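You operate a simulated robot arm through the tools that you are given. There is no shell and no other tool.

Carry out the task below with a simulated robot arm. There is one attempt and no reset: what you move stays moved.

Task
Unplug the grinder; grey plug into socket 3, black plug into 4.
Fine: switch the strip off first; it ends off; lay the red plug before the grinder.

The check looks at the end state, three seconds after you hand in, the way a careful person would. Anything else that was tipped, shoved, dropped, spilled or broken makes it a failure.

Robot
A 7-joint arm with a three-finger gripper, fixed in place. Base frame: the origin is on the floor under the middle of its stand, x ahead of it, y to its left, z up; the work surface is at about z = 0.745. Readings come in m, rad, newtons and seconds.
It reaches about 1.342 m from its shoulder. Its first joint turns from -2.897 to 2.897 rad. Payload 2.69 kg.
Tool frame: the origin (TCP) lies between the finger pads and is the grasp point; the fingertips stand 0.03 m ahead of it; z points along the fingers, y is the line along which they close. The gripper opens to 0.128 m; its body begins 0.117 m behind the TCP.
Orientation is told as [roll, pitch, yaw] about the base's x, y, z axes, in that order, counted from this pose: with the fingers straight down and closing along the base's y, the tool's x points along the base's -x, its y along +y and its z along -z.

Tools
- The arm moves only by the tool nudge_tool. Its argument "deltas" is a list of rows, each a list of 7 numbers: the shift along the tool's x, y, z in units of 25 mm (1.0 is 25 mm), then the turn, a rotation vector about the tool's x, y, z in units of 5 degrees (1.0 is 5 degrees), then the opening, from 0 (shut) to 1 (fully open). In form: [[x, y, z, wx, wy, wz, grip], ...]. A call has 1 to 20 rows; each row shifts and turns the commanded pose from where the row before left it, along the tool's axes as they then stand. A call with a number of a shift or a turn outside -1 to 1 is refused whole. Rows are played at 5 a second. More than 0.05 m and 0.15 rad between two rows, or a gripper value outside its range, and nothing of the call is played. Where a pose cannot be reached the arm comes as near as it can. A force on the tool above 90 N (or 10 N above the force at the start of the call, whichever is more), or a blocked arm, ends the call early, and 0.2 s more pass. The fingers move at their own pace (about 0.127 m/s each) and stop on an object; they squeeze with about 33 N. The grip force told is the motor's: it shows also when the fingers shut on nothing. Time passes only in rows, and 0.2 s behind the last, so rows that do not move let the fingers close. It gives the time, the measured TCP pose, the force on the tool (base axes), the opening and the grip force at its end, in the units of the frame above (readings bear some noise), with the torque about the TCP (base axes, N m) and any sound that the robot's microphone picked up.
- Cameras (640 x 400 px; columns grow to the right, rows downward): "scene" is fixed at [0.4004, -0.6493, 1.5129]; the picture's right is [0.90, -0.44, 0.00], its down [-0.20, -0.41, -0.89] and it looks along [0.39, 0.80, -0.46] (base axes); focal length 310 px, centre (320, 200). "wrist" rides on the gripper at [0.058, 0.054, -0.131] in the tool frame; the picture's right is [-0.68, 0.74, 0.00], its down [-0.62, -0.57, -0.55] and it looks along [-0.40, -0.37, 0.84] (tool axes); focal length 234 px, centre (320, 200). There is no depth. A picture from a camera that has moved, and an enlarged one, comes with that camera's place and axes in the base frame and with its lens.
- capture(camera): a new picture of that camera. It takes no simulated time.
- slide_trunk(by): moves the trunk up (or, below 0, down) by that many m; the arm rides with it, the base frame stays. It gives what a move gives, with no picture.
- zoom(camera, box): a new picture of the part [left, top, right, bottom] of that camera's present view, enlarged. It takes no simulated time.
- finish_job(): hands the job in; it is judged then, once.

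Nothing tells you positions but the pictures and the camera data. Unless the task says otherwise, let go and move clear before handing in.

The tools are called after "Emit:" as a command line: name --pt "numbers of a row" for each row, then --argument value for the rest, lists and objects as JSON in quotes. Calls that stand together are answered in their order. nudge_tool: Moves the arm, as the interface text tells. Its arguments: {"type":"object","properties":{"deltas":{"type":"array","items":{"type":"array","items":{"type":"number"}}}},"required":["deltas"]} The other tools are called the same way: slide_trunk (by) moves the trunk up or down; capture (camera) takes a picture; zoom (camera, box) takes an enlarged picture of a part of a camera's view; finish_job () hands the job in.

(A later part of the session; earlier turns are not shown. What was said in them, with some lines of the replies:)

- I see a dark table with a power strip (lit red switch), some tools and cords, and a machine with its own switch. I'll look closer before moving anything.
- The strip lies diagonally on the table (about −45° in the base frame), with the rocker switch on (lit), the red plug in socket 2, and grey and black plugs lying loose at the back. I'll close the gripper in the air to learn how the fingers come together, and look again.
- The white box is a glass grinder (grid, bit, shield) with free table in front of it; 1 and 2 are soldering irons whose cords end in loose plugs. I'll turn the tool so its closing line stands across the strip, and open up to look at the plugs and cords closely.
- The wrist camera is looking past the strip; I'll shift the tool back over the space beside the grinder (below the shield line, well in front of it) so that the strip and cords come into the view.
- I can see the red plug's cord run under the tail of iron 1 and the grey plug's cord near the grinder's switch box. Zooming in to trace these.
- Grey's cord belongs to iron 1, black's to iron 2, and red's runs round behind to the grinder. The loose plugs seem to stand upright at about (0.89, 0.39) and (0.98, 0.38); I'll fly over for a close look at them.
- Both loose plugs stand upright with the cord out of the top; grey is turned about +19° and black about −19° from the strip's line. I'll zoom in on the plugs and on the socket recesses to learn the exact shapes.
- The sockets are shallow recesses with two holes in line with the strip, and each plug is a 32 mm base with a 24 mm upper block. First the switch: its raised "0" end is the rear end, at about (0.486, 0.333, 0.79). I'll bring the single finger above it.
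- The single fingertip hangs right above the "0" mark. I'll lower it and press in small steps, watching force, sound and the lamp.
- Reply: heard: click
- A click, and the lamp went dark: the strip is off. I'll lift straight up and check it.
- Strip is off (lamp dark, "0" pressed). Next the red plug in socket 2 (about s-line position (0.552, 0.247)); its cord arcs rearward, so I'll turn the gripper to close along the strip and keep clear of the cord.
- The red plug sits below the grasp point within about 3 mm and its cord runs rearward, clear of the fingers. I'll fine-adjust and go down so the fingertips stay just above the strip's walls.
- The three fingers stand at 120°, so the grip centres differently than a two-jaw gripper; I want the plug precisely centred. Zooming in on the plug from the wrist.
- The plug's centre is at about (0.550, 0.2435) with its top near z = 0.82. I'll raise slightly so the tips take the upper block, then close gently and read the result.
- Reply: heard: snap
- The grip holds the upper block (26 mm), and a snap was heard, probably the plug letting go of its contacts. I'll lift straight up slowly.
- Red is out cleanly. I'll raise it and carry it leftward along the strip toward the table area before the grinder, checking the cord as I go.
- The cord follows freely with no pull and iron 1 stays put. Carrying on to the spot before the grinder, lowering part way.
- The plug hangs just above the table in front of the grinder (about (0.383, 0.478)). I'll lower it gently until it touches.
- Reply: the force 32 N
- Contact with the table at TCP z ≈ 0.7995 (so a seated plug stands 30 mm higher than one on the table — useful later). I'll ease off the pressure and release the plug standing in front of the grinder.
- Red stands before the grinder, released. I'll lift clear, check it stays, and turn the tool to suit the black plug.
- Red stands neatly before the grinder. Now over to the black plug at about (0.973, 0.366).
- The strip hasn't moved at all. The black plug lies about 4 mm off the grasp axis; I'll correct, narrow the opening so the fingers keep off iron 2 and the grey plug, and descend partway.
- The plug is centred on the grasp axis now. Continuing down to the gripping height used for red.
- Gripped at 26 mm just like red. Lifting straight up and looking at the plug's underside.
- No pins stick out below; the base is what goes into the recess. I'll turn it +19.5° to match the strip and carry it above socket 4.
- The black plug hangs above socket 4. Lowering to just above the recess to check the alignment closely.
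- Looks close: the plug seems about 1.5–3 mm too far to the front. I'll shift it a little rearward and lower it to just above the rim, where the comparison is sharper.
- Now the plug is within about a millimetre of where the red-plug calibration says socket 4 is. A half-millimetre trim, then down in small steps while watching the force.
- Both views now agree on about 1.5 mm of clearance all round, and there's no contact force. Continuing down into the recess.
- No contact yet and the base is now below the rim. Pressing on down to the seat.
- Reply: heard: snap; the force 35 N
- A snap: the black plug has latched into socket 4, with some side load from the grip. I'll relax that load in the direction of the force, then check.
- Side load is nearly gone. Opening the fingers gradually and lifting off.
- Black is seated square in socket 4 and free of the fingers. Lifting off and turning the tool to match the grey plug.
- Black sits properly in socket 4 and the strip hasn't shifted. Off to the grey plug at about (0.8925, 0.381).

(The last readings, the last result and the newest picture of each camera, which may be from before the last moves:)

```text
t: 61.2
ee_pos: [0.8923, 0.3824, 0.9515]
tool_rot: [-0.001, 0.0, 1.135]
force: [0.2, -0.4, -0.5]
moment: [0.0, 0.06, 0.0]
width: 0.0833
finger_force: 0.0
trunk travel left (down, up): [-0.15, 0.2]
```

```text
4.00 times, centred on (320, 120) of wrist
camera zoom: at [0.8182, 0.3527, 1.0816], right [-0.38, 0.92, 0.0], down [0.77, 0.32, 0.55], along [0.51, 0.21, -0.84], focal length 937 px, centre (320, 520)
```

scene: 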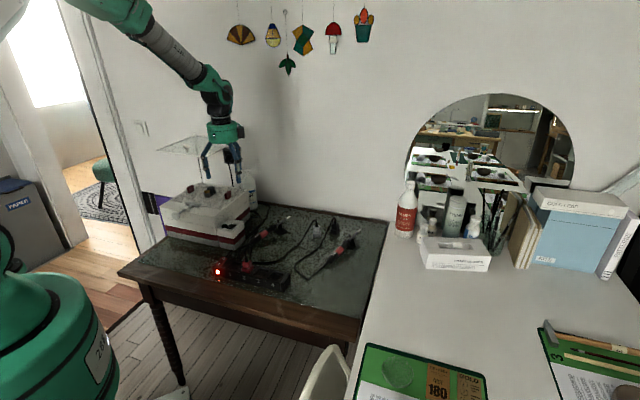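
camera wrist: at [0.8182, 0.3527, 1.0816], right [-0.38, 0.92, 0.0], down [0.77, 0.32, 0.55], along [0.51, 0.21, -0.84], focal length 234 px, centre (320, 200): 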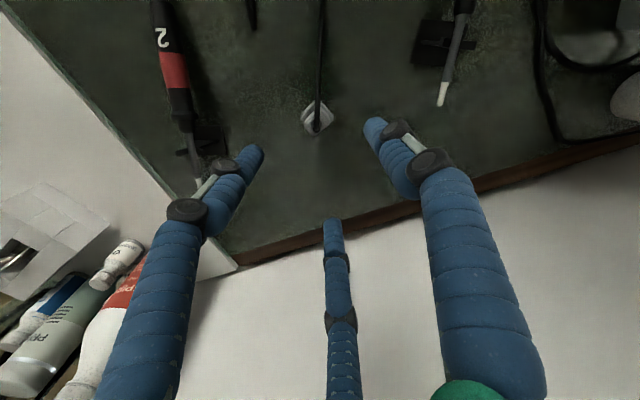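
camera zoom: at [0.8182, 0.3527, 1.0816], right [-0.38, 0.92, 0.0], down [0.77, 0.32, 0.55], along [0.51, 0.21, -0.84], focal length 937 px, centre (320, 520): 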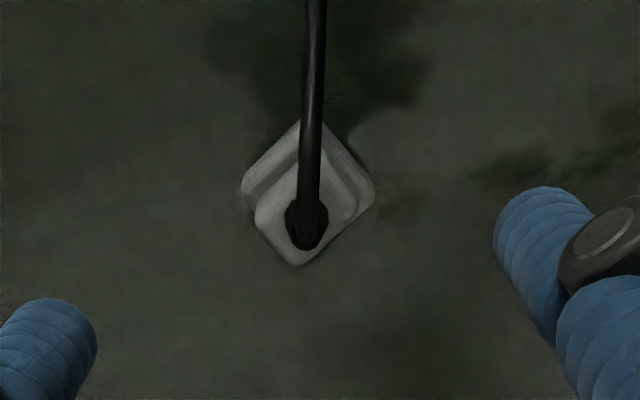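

Grey is aligned with the tool within a degree or two, about 4 mm off axis. Correcting and going down to the gripping height.

Emit:
nudge_tool --pt "0.15 -0.09 0 0 0 0 0.65" --pt "0 0 1 0 0 0 0.65" --pt "0 0 1 0 0 0 0.65" --pt "0 0 1 0 0 0 0.65" --pt "0 0 1 0 0 0 0.65" --pt "0 0 0.4 0 0 0 0.65" --pt "0 0 0 0 0 0 0.65"

Emit:
zoom --camera "wrist" --box '[260, 90, 380, 190]'

Emit:
zoom --camera "scene" --box '[305, 195, 369, 245]'

```text
t: 62.8
ee_pos: [0.8927, 0.3769, 0.8427]
tool_rot: [0.0, -0.001, 1.136]
force: [-0.5, -0.1, 0.8]
moment: [0.04, 0.01, 0.03]
width: 0.0833
finger_force: 0.1
trunk travel left (down, up): [-0.15, 0.2]
```

```text
4.00 times, centred on (320, 140) of wrist
camera zoom: at [0.8183, 0.3471, 0.973], right [-0.38, 0.92, 0.0], down [0.77, 0.32, 0.55], along [0.51, 0.21, -0.84], focal length 937 px, centre (320, 440)
```

zoom: 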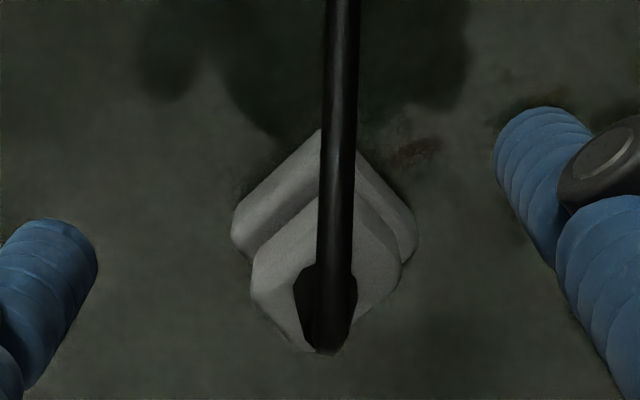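

```text
8.00 times, centred on (337, 220) of scene
camera zoom: at [0.4004, -0.6493, 1.5129], right [0.9, -0.44, 0.0], down [-0.2, -0.41, -0.89], along [0.39, 0.8, -0.46], focal length 2484 px, centre (184, 40)
```

zoom: 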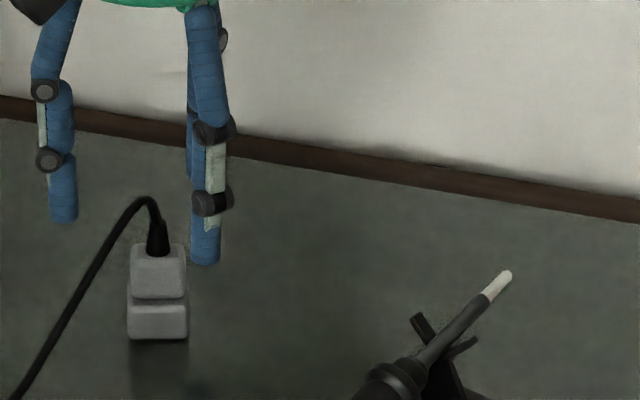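

Centred within a millimetre. Down the last 43 mm and close on the upper block.

Emit:
nudge_tool --pt "0.03 -0.03 0.7 0 0 0 0.65" --pt "0 0 0.6 0 0 0 0.65" --pt "0 0 0.4 0 0 0 0.65" --pt "0 0 0 0 0 0 0.5" --pt "0 0 0 0 0 0 0.35" --pt "0 0 0 0 0 0 0.25" --pt "0 0 0 0 0 0 0.15" --pt "0 0 0 0 0 0 0" --pt "0 0 0 0 0 0 0" --pt "0 0 0 0 0 0 0"

Emit:
zoom --camera "wrist" --box '[270, 120, 370, 200]'

Emit:
zoom --camera "scene" --box '[305, 205, 369, 245]'

```text
t: 65.0
ee_pos: [0.8932, 0.3751, 0.8008]
tool_rot: [-0.001, 0.001, 1.134]
force: [-0.4, 0.5, -0.7]
moment: [-0.02, 0.02, 0.03]
width: 0.0264
finger_force: 33.0
trunk travel left (down, up): [-0.15, 0.2]
```

```text
5.00 times, centred on (320, 160) of wrist
camera zoom: at [0.8183, 0.3454, 0.9314], right [-0.38, 0.92, 0.0], down [0.77, 0.32, 0.55], along [0.51, 0.21, -0.84], focal length 1171 px, centre (320, 400)
```

zoom: 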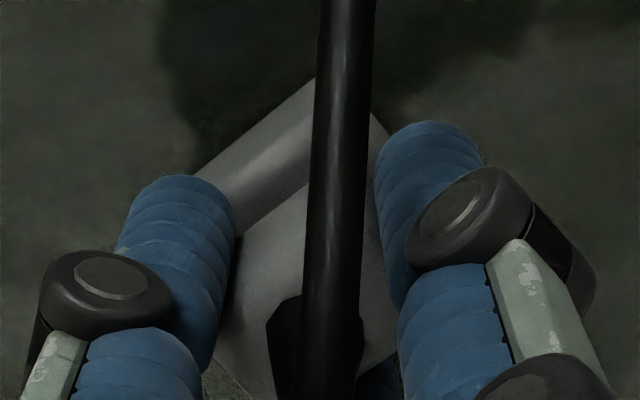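

```text
10.00 times, centred on (337, 225) of scene
camera zoom: at [0.4004, -0.6493, 1.5129], right [0.9, -0.44, 0.0], down [-0.2, -0.41, -0.89], along [0.39, 0.8, -0.46], focal length 3104 px, centre (150, -50)
```

zoom: 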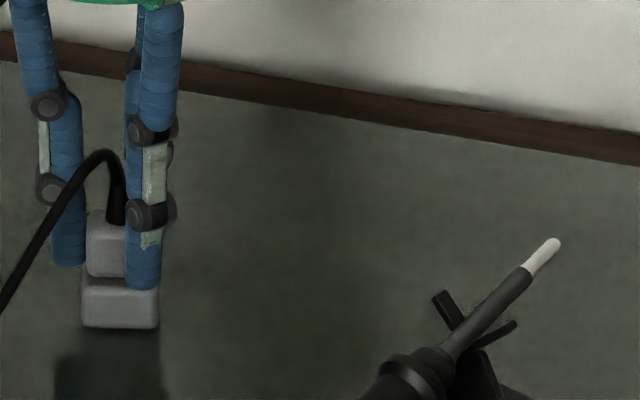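

Grey is gripped at 26 mm. Lifting it straight up and checking how it sits in the fingers.

Emit:
nudge_tool --pt "0 0 -0.4 0 0 0 0" --pt "0 0 -1 0 0 0 0" --pt "0 0 -1 0 0 0 0" --pt "0 0 -1 0 0 0 0" --pt "0 0 -1 0 0 0 0"

Emit:
zoom --camera "wrist" --box '[270, 110, 370, 190]'

Emit:
zoom --camera "scene" --box '[305, 175, 369, 215]'

```text
t: 66.2
ee_pos: [0.8942, 0.375, 0.9087]
tool_rot: [0.001, 0.0, 1.135]
force: [-0.4, -0.4, -1.0]
moment: [-0.01, 0.01, -0.01]
width: 0.0261
finger_force: 32.9
trunk travel left (down, up): [-0.15, 0.2]
```

```text
5.00 times, centred on (320, 150) of wrist
camera zoom: at [0.8183, 0.3454, 1.0404], right [-0.38, 0.92, 0.0], down [0.77, 0.32, 0.55], along [0.51, 0.21, -0.84], focal length 1171 px, centre (320, 450)
```

zoom: 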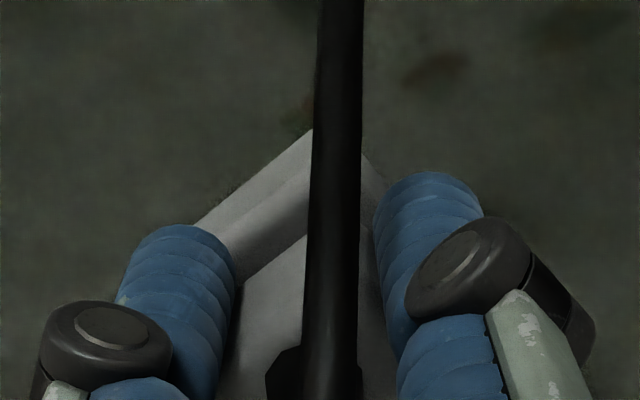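

```text
10.00 times, centred on (337, 195) of scene
camera zoom: at [0.4004, -0.6493, 1.5129], right [0.9, -0.44, 0.0], down [-0.2, -0.41, -0.89], along [0.39, 0.8, -0.46], focal length 3104 px, centre (150, 250)
```

zoom: 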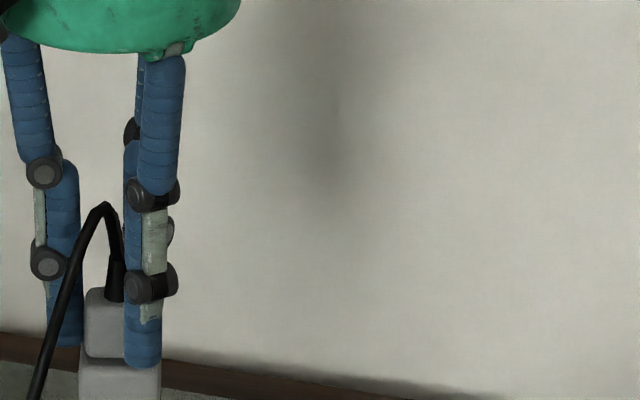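

Emit:
zoom --camera "scene" --box '[306, 200, 330, 220]'

Emit:
zoom --camera "wrist" --box '[290, 130, 350, 170]'

```text
16.00 times, centred on (318, 210) of scene
camera zoom: at [0.4004, -0.6493, 1.5129], right [0.9, -0.44, 0.0], down [-0.2, -0.41, -0.89], along [0.39, 0.8, -0.46], focal length 4967 px, centre (352, 40)
```

zoom: 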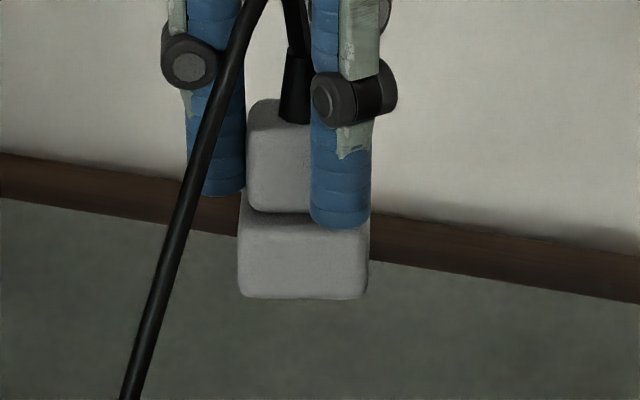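

```text
10.00 times, centred on (320, 150) of wrist
camera zoom: at [0.8183, 0.3454, 1.0404], right [-0.38, 0.92, 0.0], down [0.77, 0.32, 0.55], along [0.51, 0.21, -0.84], focal length 2342 px, centre (320, 700)
```

zoom: 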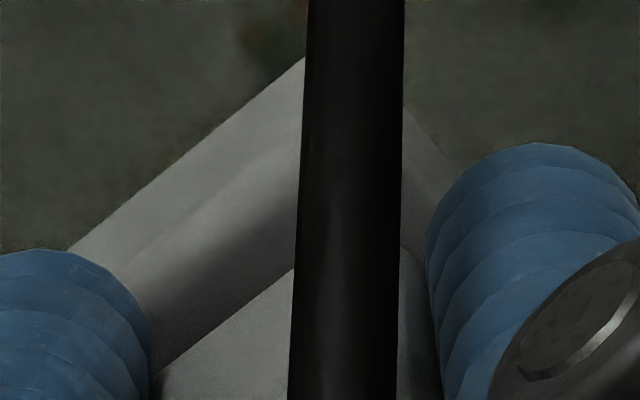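

Grey sits about 3.6° skewed in the fingers, so I'll stop the turn at yaw ≈ 49.5° to have its base square with the strip, and carry it above socket 3.

Emit:
nudge_tool --pt "0 0 -0.8 0 0 0.8 0" --pt "0 0 0 0 0 0.8 0" --pt "0 0 0 0 0 0.8 0" --pt "0 0 0 0 0 0.7 0" --pt "0.9286 0.338 0 0 0 0 0" --pt "0.9286 0.338 0 0 0 0 0" --pt "0.9286 0.338 0 0 0 0 0" --pt "0.9286 0.338 0 0 0 0 0" --pt "0.9286 0.338 0 0 0 0 0" --pt "0.9286 0.338 0 0 0 0 0" --pt "0.9286 0.338 0 0 0 0 0" --pt "0.9286 0.338 0 0 0 0 0" --pt "0.9286 0.338 0 0 0 0 0" --pt "0.9286 0.338 0 0 0 0 0" --pt "0.9286 0.338 0 0 0 0 0" --pt "0.9286 0.338 0 0 0 0 0" --pt "0.9286 0.338 0 0 0 0 0" --pt "0.9286 0.338 0 0 0 0 0" --pt "0 0 0 0 0 0 0"

Emit:
zoom --camera "scene" --box '[220, 220, 316, 290]'

Emit:
capture --camera "wrist"

```text
t: 70.2
ee_pos: [0.5927, 0.207, 0.9311]
tool_rot: [-0.001, 0.0, 0.863]
force: [0.5, -0.3, -0.2]
moment: [-0.04, -0.02, -0.01]
width: 0.026
finger_force: 32.9
trunk travel left (down, up): [-0.15, 0.2]
```

```text
5.71 times, centred on (268, 255) of scene
camera zoom: at [0.4004, -0.6493, 1.5129], right [0.9, -0.44, 0.0], down [-0.2, -0.41, -0.89], along [0.39, 0.8, -0.46], focal length 1774 px, centre (617, -114)
```

zoom: 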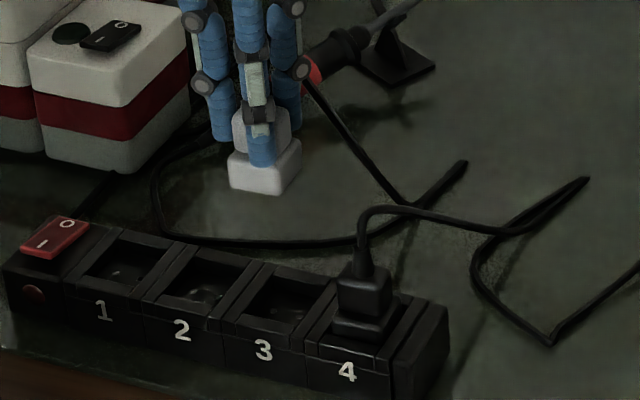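

```text
taken
camera wrist: at [0.5119, 0.1985, 1.0617], right [-0.12, 0.99, 0.0], down [0.83, 0.1, 0.55], along [0.54, 0.07, -0.84], focal length 234 px, centre (320, 200)
```

wrist: 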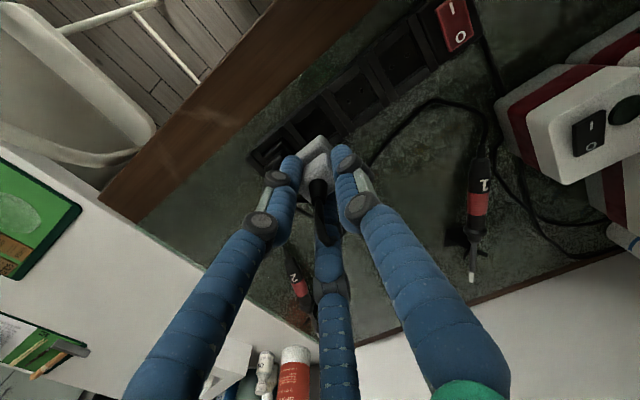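

Emit:
nudge_tool --pt "0.057 -0.08 0.8 0 0 0 0" --pt "0 0 0.8 0 0 0 0" --pt "0 0 0.8 0 0 0 0" --pt "0 0 0.6 0 0 0 0" --pt "0 0 0 0 0 0 0"

Emit:
zoom --camera "wrist" --box '[280, 100, 352, 154]'

Emit:
zoom --camera "scene" --box '[252, 256, 284, 282]'

```text
t: 71.4
ee_pos: [0.5913, 0.2019, 0.8553]
tool_rot: [-0.001, 0.0, 0.864]
force: [0.0, 0.0, -1.0]
moment: [0.04, 0.02, -0.01]
width: 0.0257
finger_force: 32.9
trunk travel left (down, up): [-0.15, 0.2]
```

```text
7.41 times, centred on (316, 127) of wrist
camera zoom: at [0.5118, 0.1942, 0.9863], right [-0.12, 0.99, 0.0], down [0.83, 0.1, 0.55], along [0.54, 0.07, -0.84], focal length 1735 px, centre (350, 741)
```

zoom: 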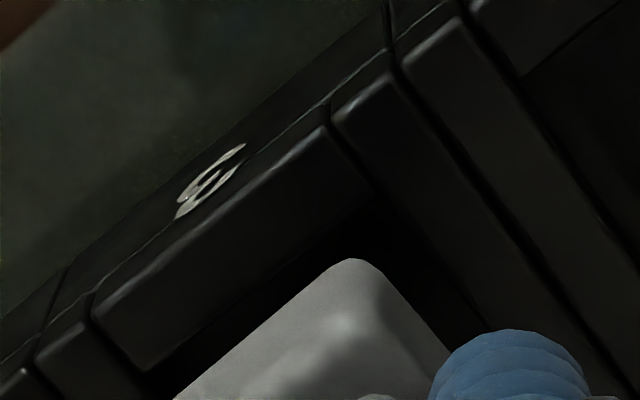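

```text
15.38 times, centred on (268, 269) of scene
camera zoom: at [0.4004, -0.6493, 1.5129], right [0.9, -0.44, 0.0], down [-0.2, -0.41, -0.89], along [0.39, 0.8, -0.46], focal length 4776 px, centre (1120, -862)
```

zoom: 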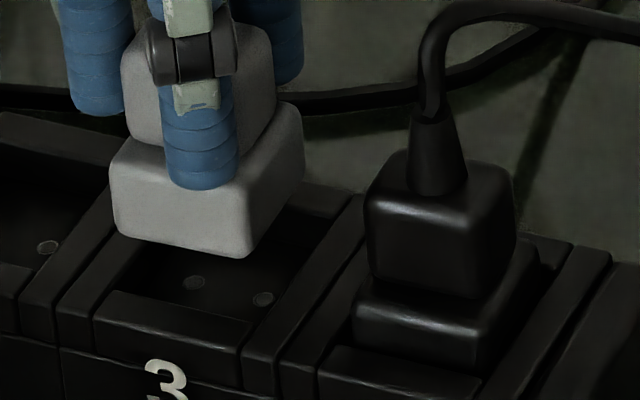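

Grey is square with the recess; it needs about 2 mm rearward. Shifting and lowering to rim level.

Emit:
nudge_tool --pt "-0.09 0.005 0 0 0 0 0" --pt "0 0 0.25 0 0 0 0" --pt "0 0 0.2 0 0 0 0" --pt "0 0 0 0 0 0 0"

Emit:
zoom --camera "wrist" --box '[280, 100, 352, 154]'

Emit:
zoom --camera "scene" --box '[252, 256, 284, 282]'

```text
t: 72.4
ee_pos: [0.5941, 0.2042, 0.8449]
tool_rot: [0.0, -0.001, 0.864]
force: [-0.2, 0.1, -0.4]
moment: [-0.01, -0.01, 0.01]
width: 0.026
finger_force: 33.1
trunk travel left (down, up): [-0.15, 0.2]
```

```text
7.41 times, centred on (316, 127) of wrist
camera zoom: at [0.5136, 0.1965, 0.9752], right [-0.12, 0.99, 0.0], down [0.83, 0.1, 0.55], along [0.54, 0.07, -0.84], focal length 1735 px, centre (350, 741)
```

zoom: 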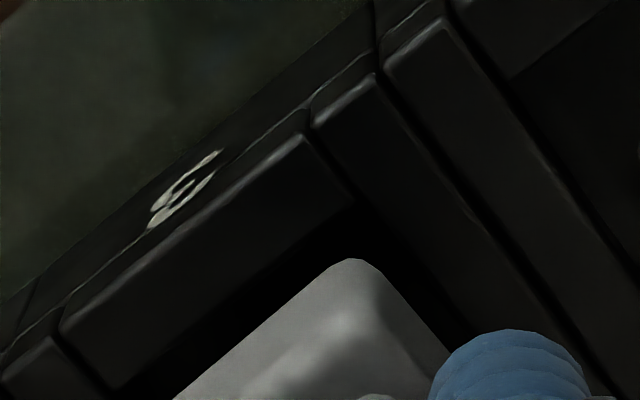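

```text
15.38 times, centred on (268, 269) of scene
camera zoom: at [0.4004, -0.6493, 1.5129], right [0.9, -0.44, 0.0], down [-0.2, -0.41, -0.89], along [0.39, 0.8, -0.46], focal length 4776 px, centre (1120, -862)
```

zoom: 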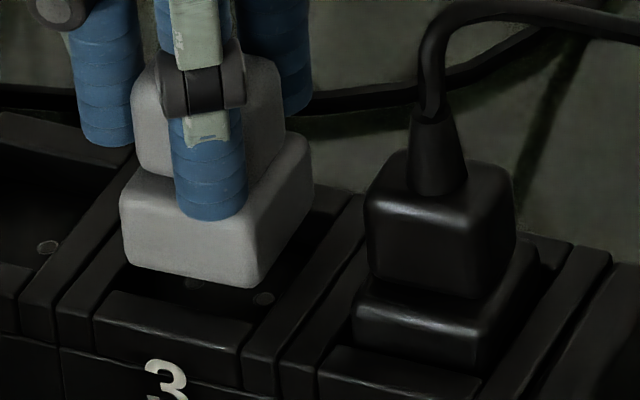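

Both the calibrated position and the views agree now. Lowering grey into socket 3 in small steps.

Emit:
nudge_tool --pt "0.01 0.01 0.1 0 0 0 0" --pt "0 0 0.1 0 0 0 0" --pt "0 0 0.1 0 0 0 0" --pt "0 0 0 0 0 0 0"

Emit:
zoom --camera "wrist" --box '[280, 100, 352, 154]'

Emit:
zoom --camera "scene" --box '[252, 256, 284, 282]'

```text
t: 73.4
ee_pos: [0.5931, 0.205, 0.8385]
tool_rot: [0.0, 0.002, 0.865]
force: [0.7, -0.2, 0.2]
moment: [-0.02, -0.03, -0.01]
width: 0.026
finger_force: 32.7
trunk travel left (down, up): [-0.15, 0.2]
```

```text
7.41 times, centred on (316, 127) of wrist
camera zoom: at [0.5133, 0.1964, 0.9674], right [-0.12, 0.99, 0.0], down [0.83, 0.1, 0.55], along [0.54, 0.07, -0.84], focal length 1735 px, centre (350, 741)
```

zoom: 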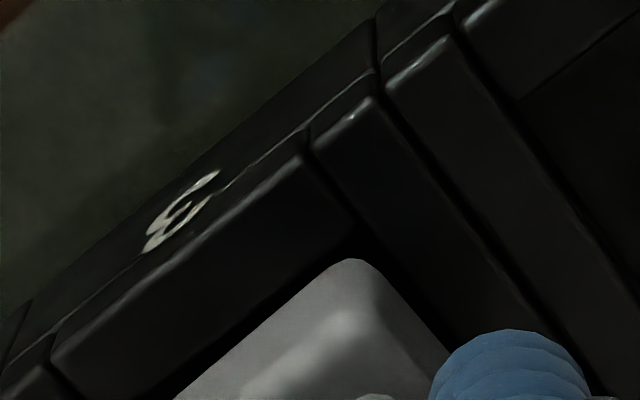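

```text
15.38 times, centred on (268, 269) of scene
camera zoom: at [0.4004, -0.6493, 1.5129], right [0.9, -0.44, 0.0], down [-0.2, -0.41, -0.89], along [0.39, 0.8, -0.46], focal length 4776 px, centre (1120, -862)
```

zoom: 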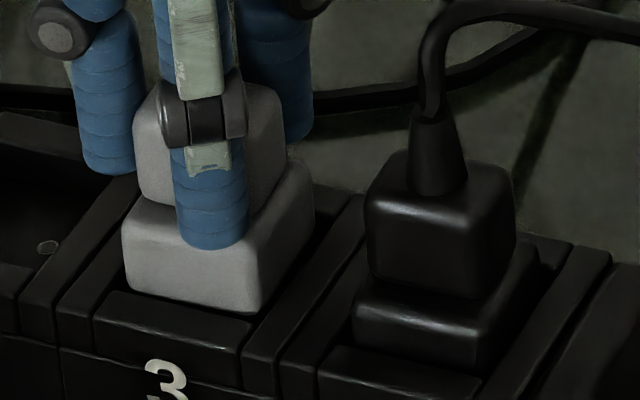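

Emit:
nudge_tool --pt "0 0 0.1 0 0 0 0" --pt "0 0 0.1 0 0 0 0" --pt "0 0 0.06 0 0 0 0" --pt "0 0 0 0 0 0 0"

Emit:
zoom --camera "scene" --box '[252, 256, 284, 282]'

```text
t: 74.4
ee_pos: [0.5937, 0.2044, 0.8303]
tool_rot: [-0.001, 0.0, 0.864]
force: [0.9, 0.0, -0.4]
moment: [0.01, -0.01, -0.01]
width: 0.0258
finger_force: 32.8
trunk travel left (down, up): [-0.15, 0.2]
```

```text
15.38 times, centred on (268, 269) of scene
camera zoom: at [0.4004, -0.6493, 1.5129], right [0.9, -0.44, 0.0], down [-0.2, -0.41, -0.89], along [0.39, 0.8, -0.46], focal length 4776 px, centre (1120, -862)
```

zoom: 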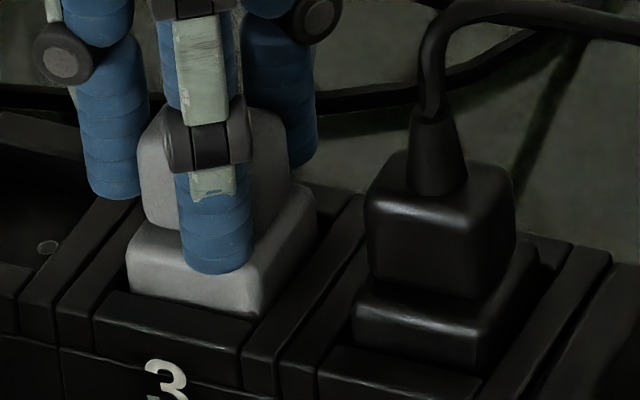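

Grey's base is inside the recess with no contact force. Pressing to the seat.

Emit:
nudge_tool --pt "0 0 0.06 0 0 0 0" --pt "0 0 0.06 0 0 0 0" --pt "0 0 0 0 0 0 0"

Emit:
zoom --camera "scene" --box '[252, 256, 284, 282]'

```text
t: 75.2
ee_pos: [0.5937, 0.2045, 0.8294]
tool_rot: [-0.001, -0.002, 0.863]
force: [-4.8, -8.1, 30.5]
moment: [-0.37, -0.04, -0.12]
width: 0.0259
finger_force: 32.7
trunk travel left (down, up): [-0.15, 0.2]
heard: snap
```

```text
15.38 times, centred on (268, 269) of scene
camera zoom: at [0.4004, -0.6493, 1.5129], right [0.9, -0.44, 0.0], down [-0.2, -0.41, -0.89], along [0.39, 0.8, -0.46], focal length 4776 px, centre (1120, -862)
```

zoom: 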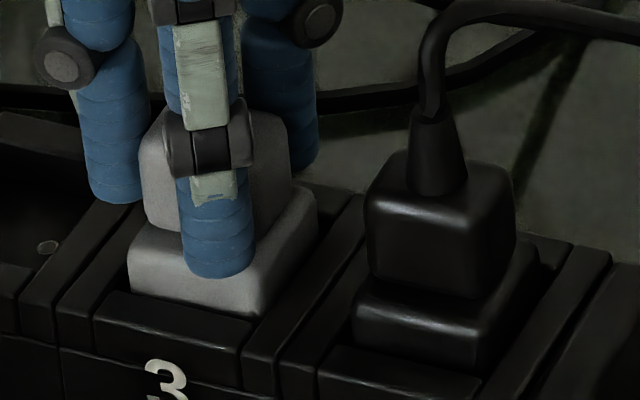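

Snap: grey latched into socket 3. Easing off the pressure, then opening gradually.

Emit:
nudge_tool --pt "0.02 0 -0.04 0 0 0 0" --pt "0 0 -0.03 0 0 0 0" --pt "0 0 0 0 0 0 0"

```text
t: 76.0
ee_pos: [0.5931, 0.2045, 0.8282]
tool_rot: [-0.001, 0.0, 0.864]
force: [7.2, -3.3, 6.5]
moment: [-0.24, -0.46, -0.02]
width: 0.0258
finger_force: 33.1
trunk travel left (down, up): [-0.15, 0.2]
```

Emit:
nudge_tool --pt "0 0 0 0 0 0 0.22" --pt "0 0 0 0 0 0 0.28" --pt "0 0 0 0 0 0 0.36" --pt "0 0 0 0 0 0 0.45" --pt "0 0 0 0 0 0 0.45"

Emit:
zoom --camera "scene" --box '[245, 246, 293, 282]'

Emit:
zoom --camera "wrist" --box '[240, 90, 390, 210]'

```text
t: 77.2
ee_pos: [0.5939, 0.2057, 0.8286]
tool_rot: [0.0, 0.001, 0.864]
force: [0.4, -0.6, 0.2]
moment: [-0.01, -0.01, 0.03]
width: 0.0578
finger_force: 0.1
trunk travel left (down, up): [-0.15, 0.2]
```

```text
11.11 times, centred on (269, 264) of scene
camera zoom: at [0.4004, -0.6493, 1.5129], right [0.9, -0.44, 0.0], down [-0.2, -0.41, -0.89], along [0.39, 0.8, -0.46], focal length 3449 px, centre (887, -511)
```

zoom: 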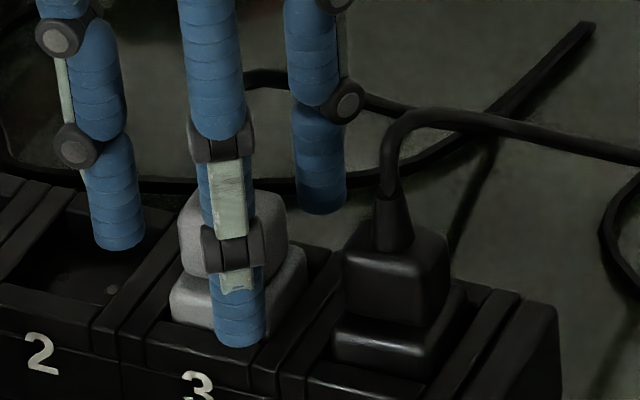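

```text
3.33 times, centred on (315, 150) of wrist
camera zoom: at [0.5133, 0.1962, 0.9592], right [-0.12, 0.99, 0.0], down [0.83, 0.1, 0.55], along [0.54, 0.07, -0.84], focal length 781 px, centre (337, 367)
```

zoom: 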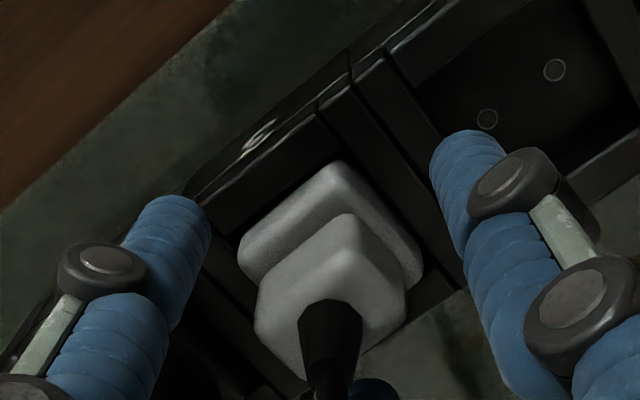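

Grey is seated and the fingers are clear of it. Lifting straight up, well away.

Emit:
nudge_tool --pt "0 0 -0.4 0 0 0 0.45" --pt "0 0 -0.8 0 0 0 0.45" --pt "0 0 -1 0 0 0 0.45" --pt "0 0 -1 0 0 0 0.45" --pt "0 0 -1 0 0 0 0.45" --pt "0 0 -1 0 0 0 0.45" --pt "0 0 -1 0 0 0 0.45" --pt "0 0 -1 0 0 0 0.45" --pt "0 0 -1 0 0 0 0.45" --pt "0 0 -1 0 0 0 0.45" --pt "0 0 -1 0 0 0 0.45"

Emit:
capture --camera "scene"

Emit:
zoom --camera "scene" --box '[205, 240, 301, 300]'

Emit:
zoom --camera "scene" --box '[130, 180, 290, 280]'

Emit:
zoom --camera "scene" --box '[250, 190, 400, 290]'

```text
t: 79.6
ee_pos: [0.5915, 0.2039, 1.0835]
tool_rot: [-0.001, 0.0, 0.865]
force: [0.7, -0.3, 0.6]
moment: [0.0, 0.01, -0.01]
width: 0.0579
finger_force: 0.0
trunk travel left (down, up): [-0.15, 0.2]
```

```text
taken
```

scene: 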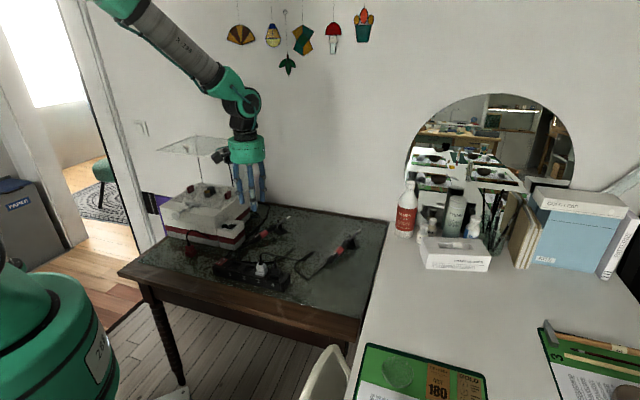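

```text
6.67 times, centred on (253, 270) of scene
camera zoom: at [0.4004, -0.6493, 1.5129], right [0.9, -0.44, 0.0], down [-0.2, -0.41, -0.89], along [0.39, 0.8, -0.46], focal length 2070 px, centre (767, -267)
```

zoom: 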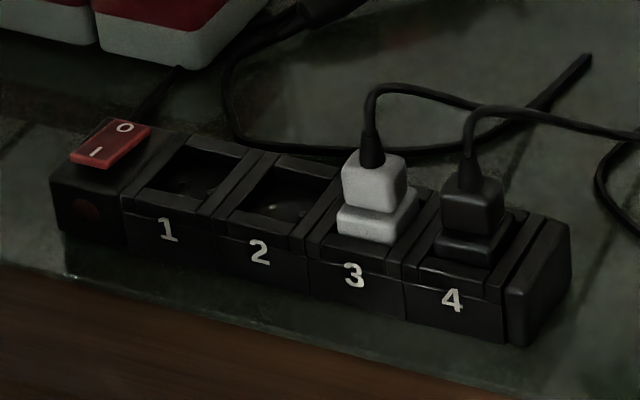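

```text
4.00 times, centred on (210, 230) of scene
camera zoom: at [0.4004, -0.6493, 1.5129], right [0.9, -0.44, 0.0], down [-0.2, -0.41, -0.89], along [0.39, 0.8, -0.46], focal length 1242 px, centre (760, 80)
```

zoom: 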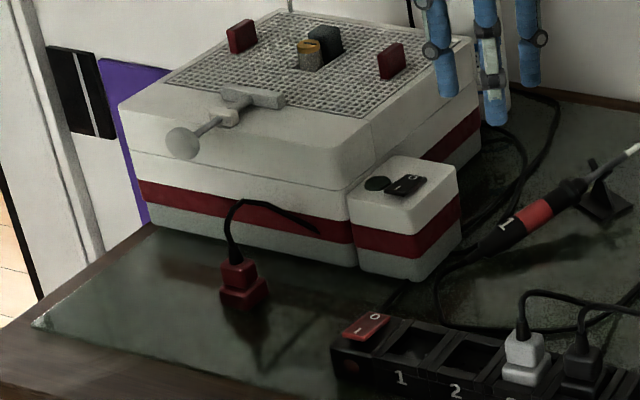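

```text
4.00 times, centred on (325, 240) of scene
camera zoom: at [0.4004, -0.6493, 1.5129], right [0.9, -0.44, 0.0], down [-0.2, -0.41, -0.89], along [0.39, 0.8, -0.46], focal length 1242 px, centre (300, 40)
```

zoom: 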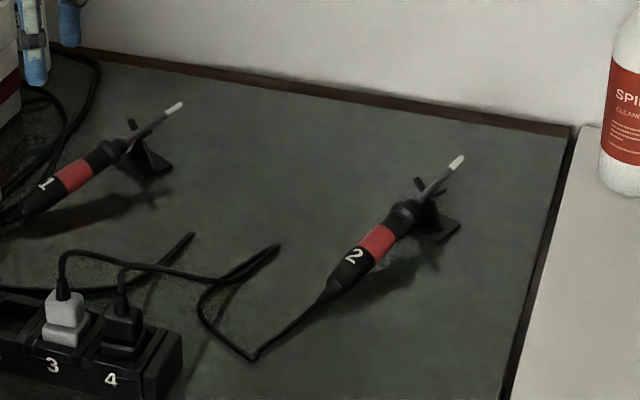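

Everything is in place: the strip is off with its lamp dark, grey is seated in socket 3 and black in 4. Red stands before the grinder, both irons, the grinder and the strip are where they were, and the arm is clear. Handing in.

Emit:
finish_job

```text
The job is handed in.
```

The job is done and handed in; no result came back with the hand-in. This is the end state in the last pictures:

- **Strip:** I switched it off first and it is still off, with its lamp dark. It did not move on the table.
- **Grinder:** unplugged. I pulled its red plug from socket 2 and set it on the table in front of the grinder. It stands upright on its base rather than lying on its side.
- **Grey plug:** in socket 3, and it snapped in.
- **Black plug:** in socket 4, and it also snapped in.

The grinder and both soldering irons are where they were, and the arm has let go and is clear of everything. The red cord is drawn passing into the grinder's front face. The cords moved without any measurable pull, so I took this as how the simulator draws them.
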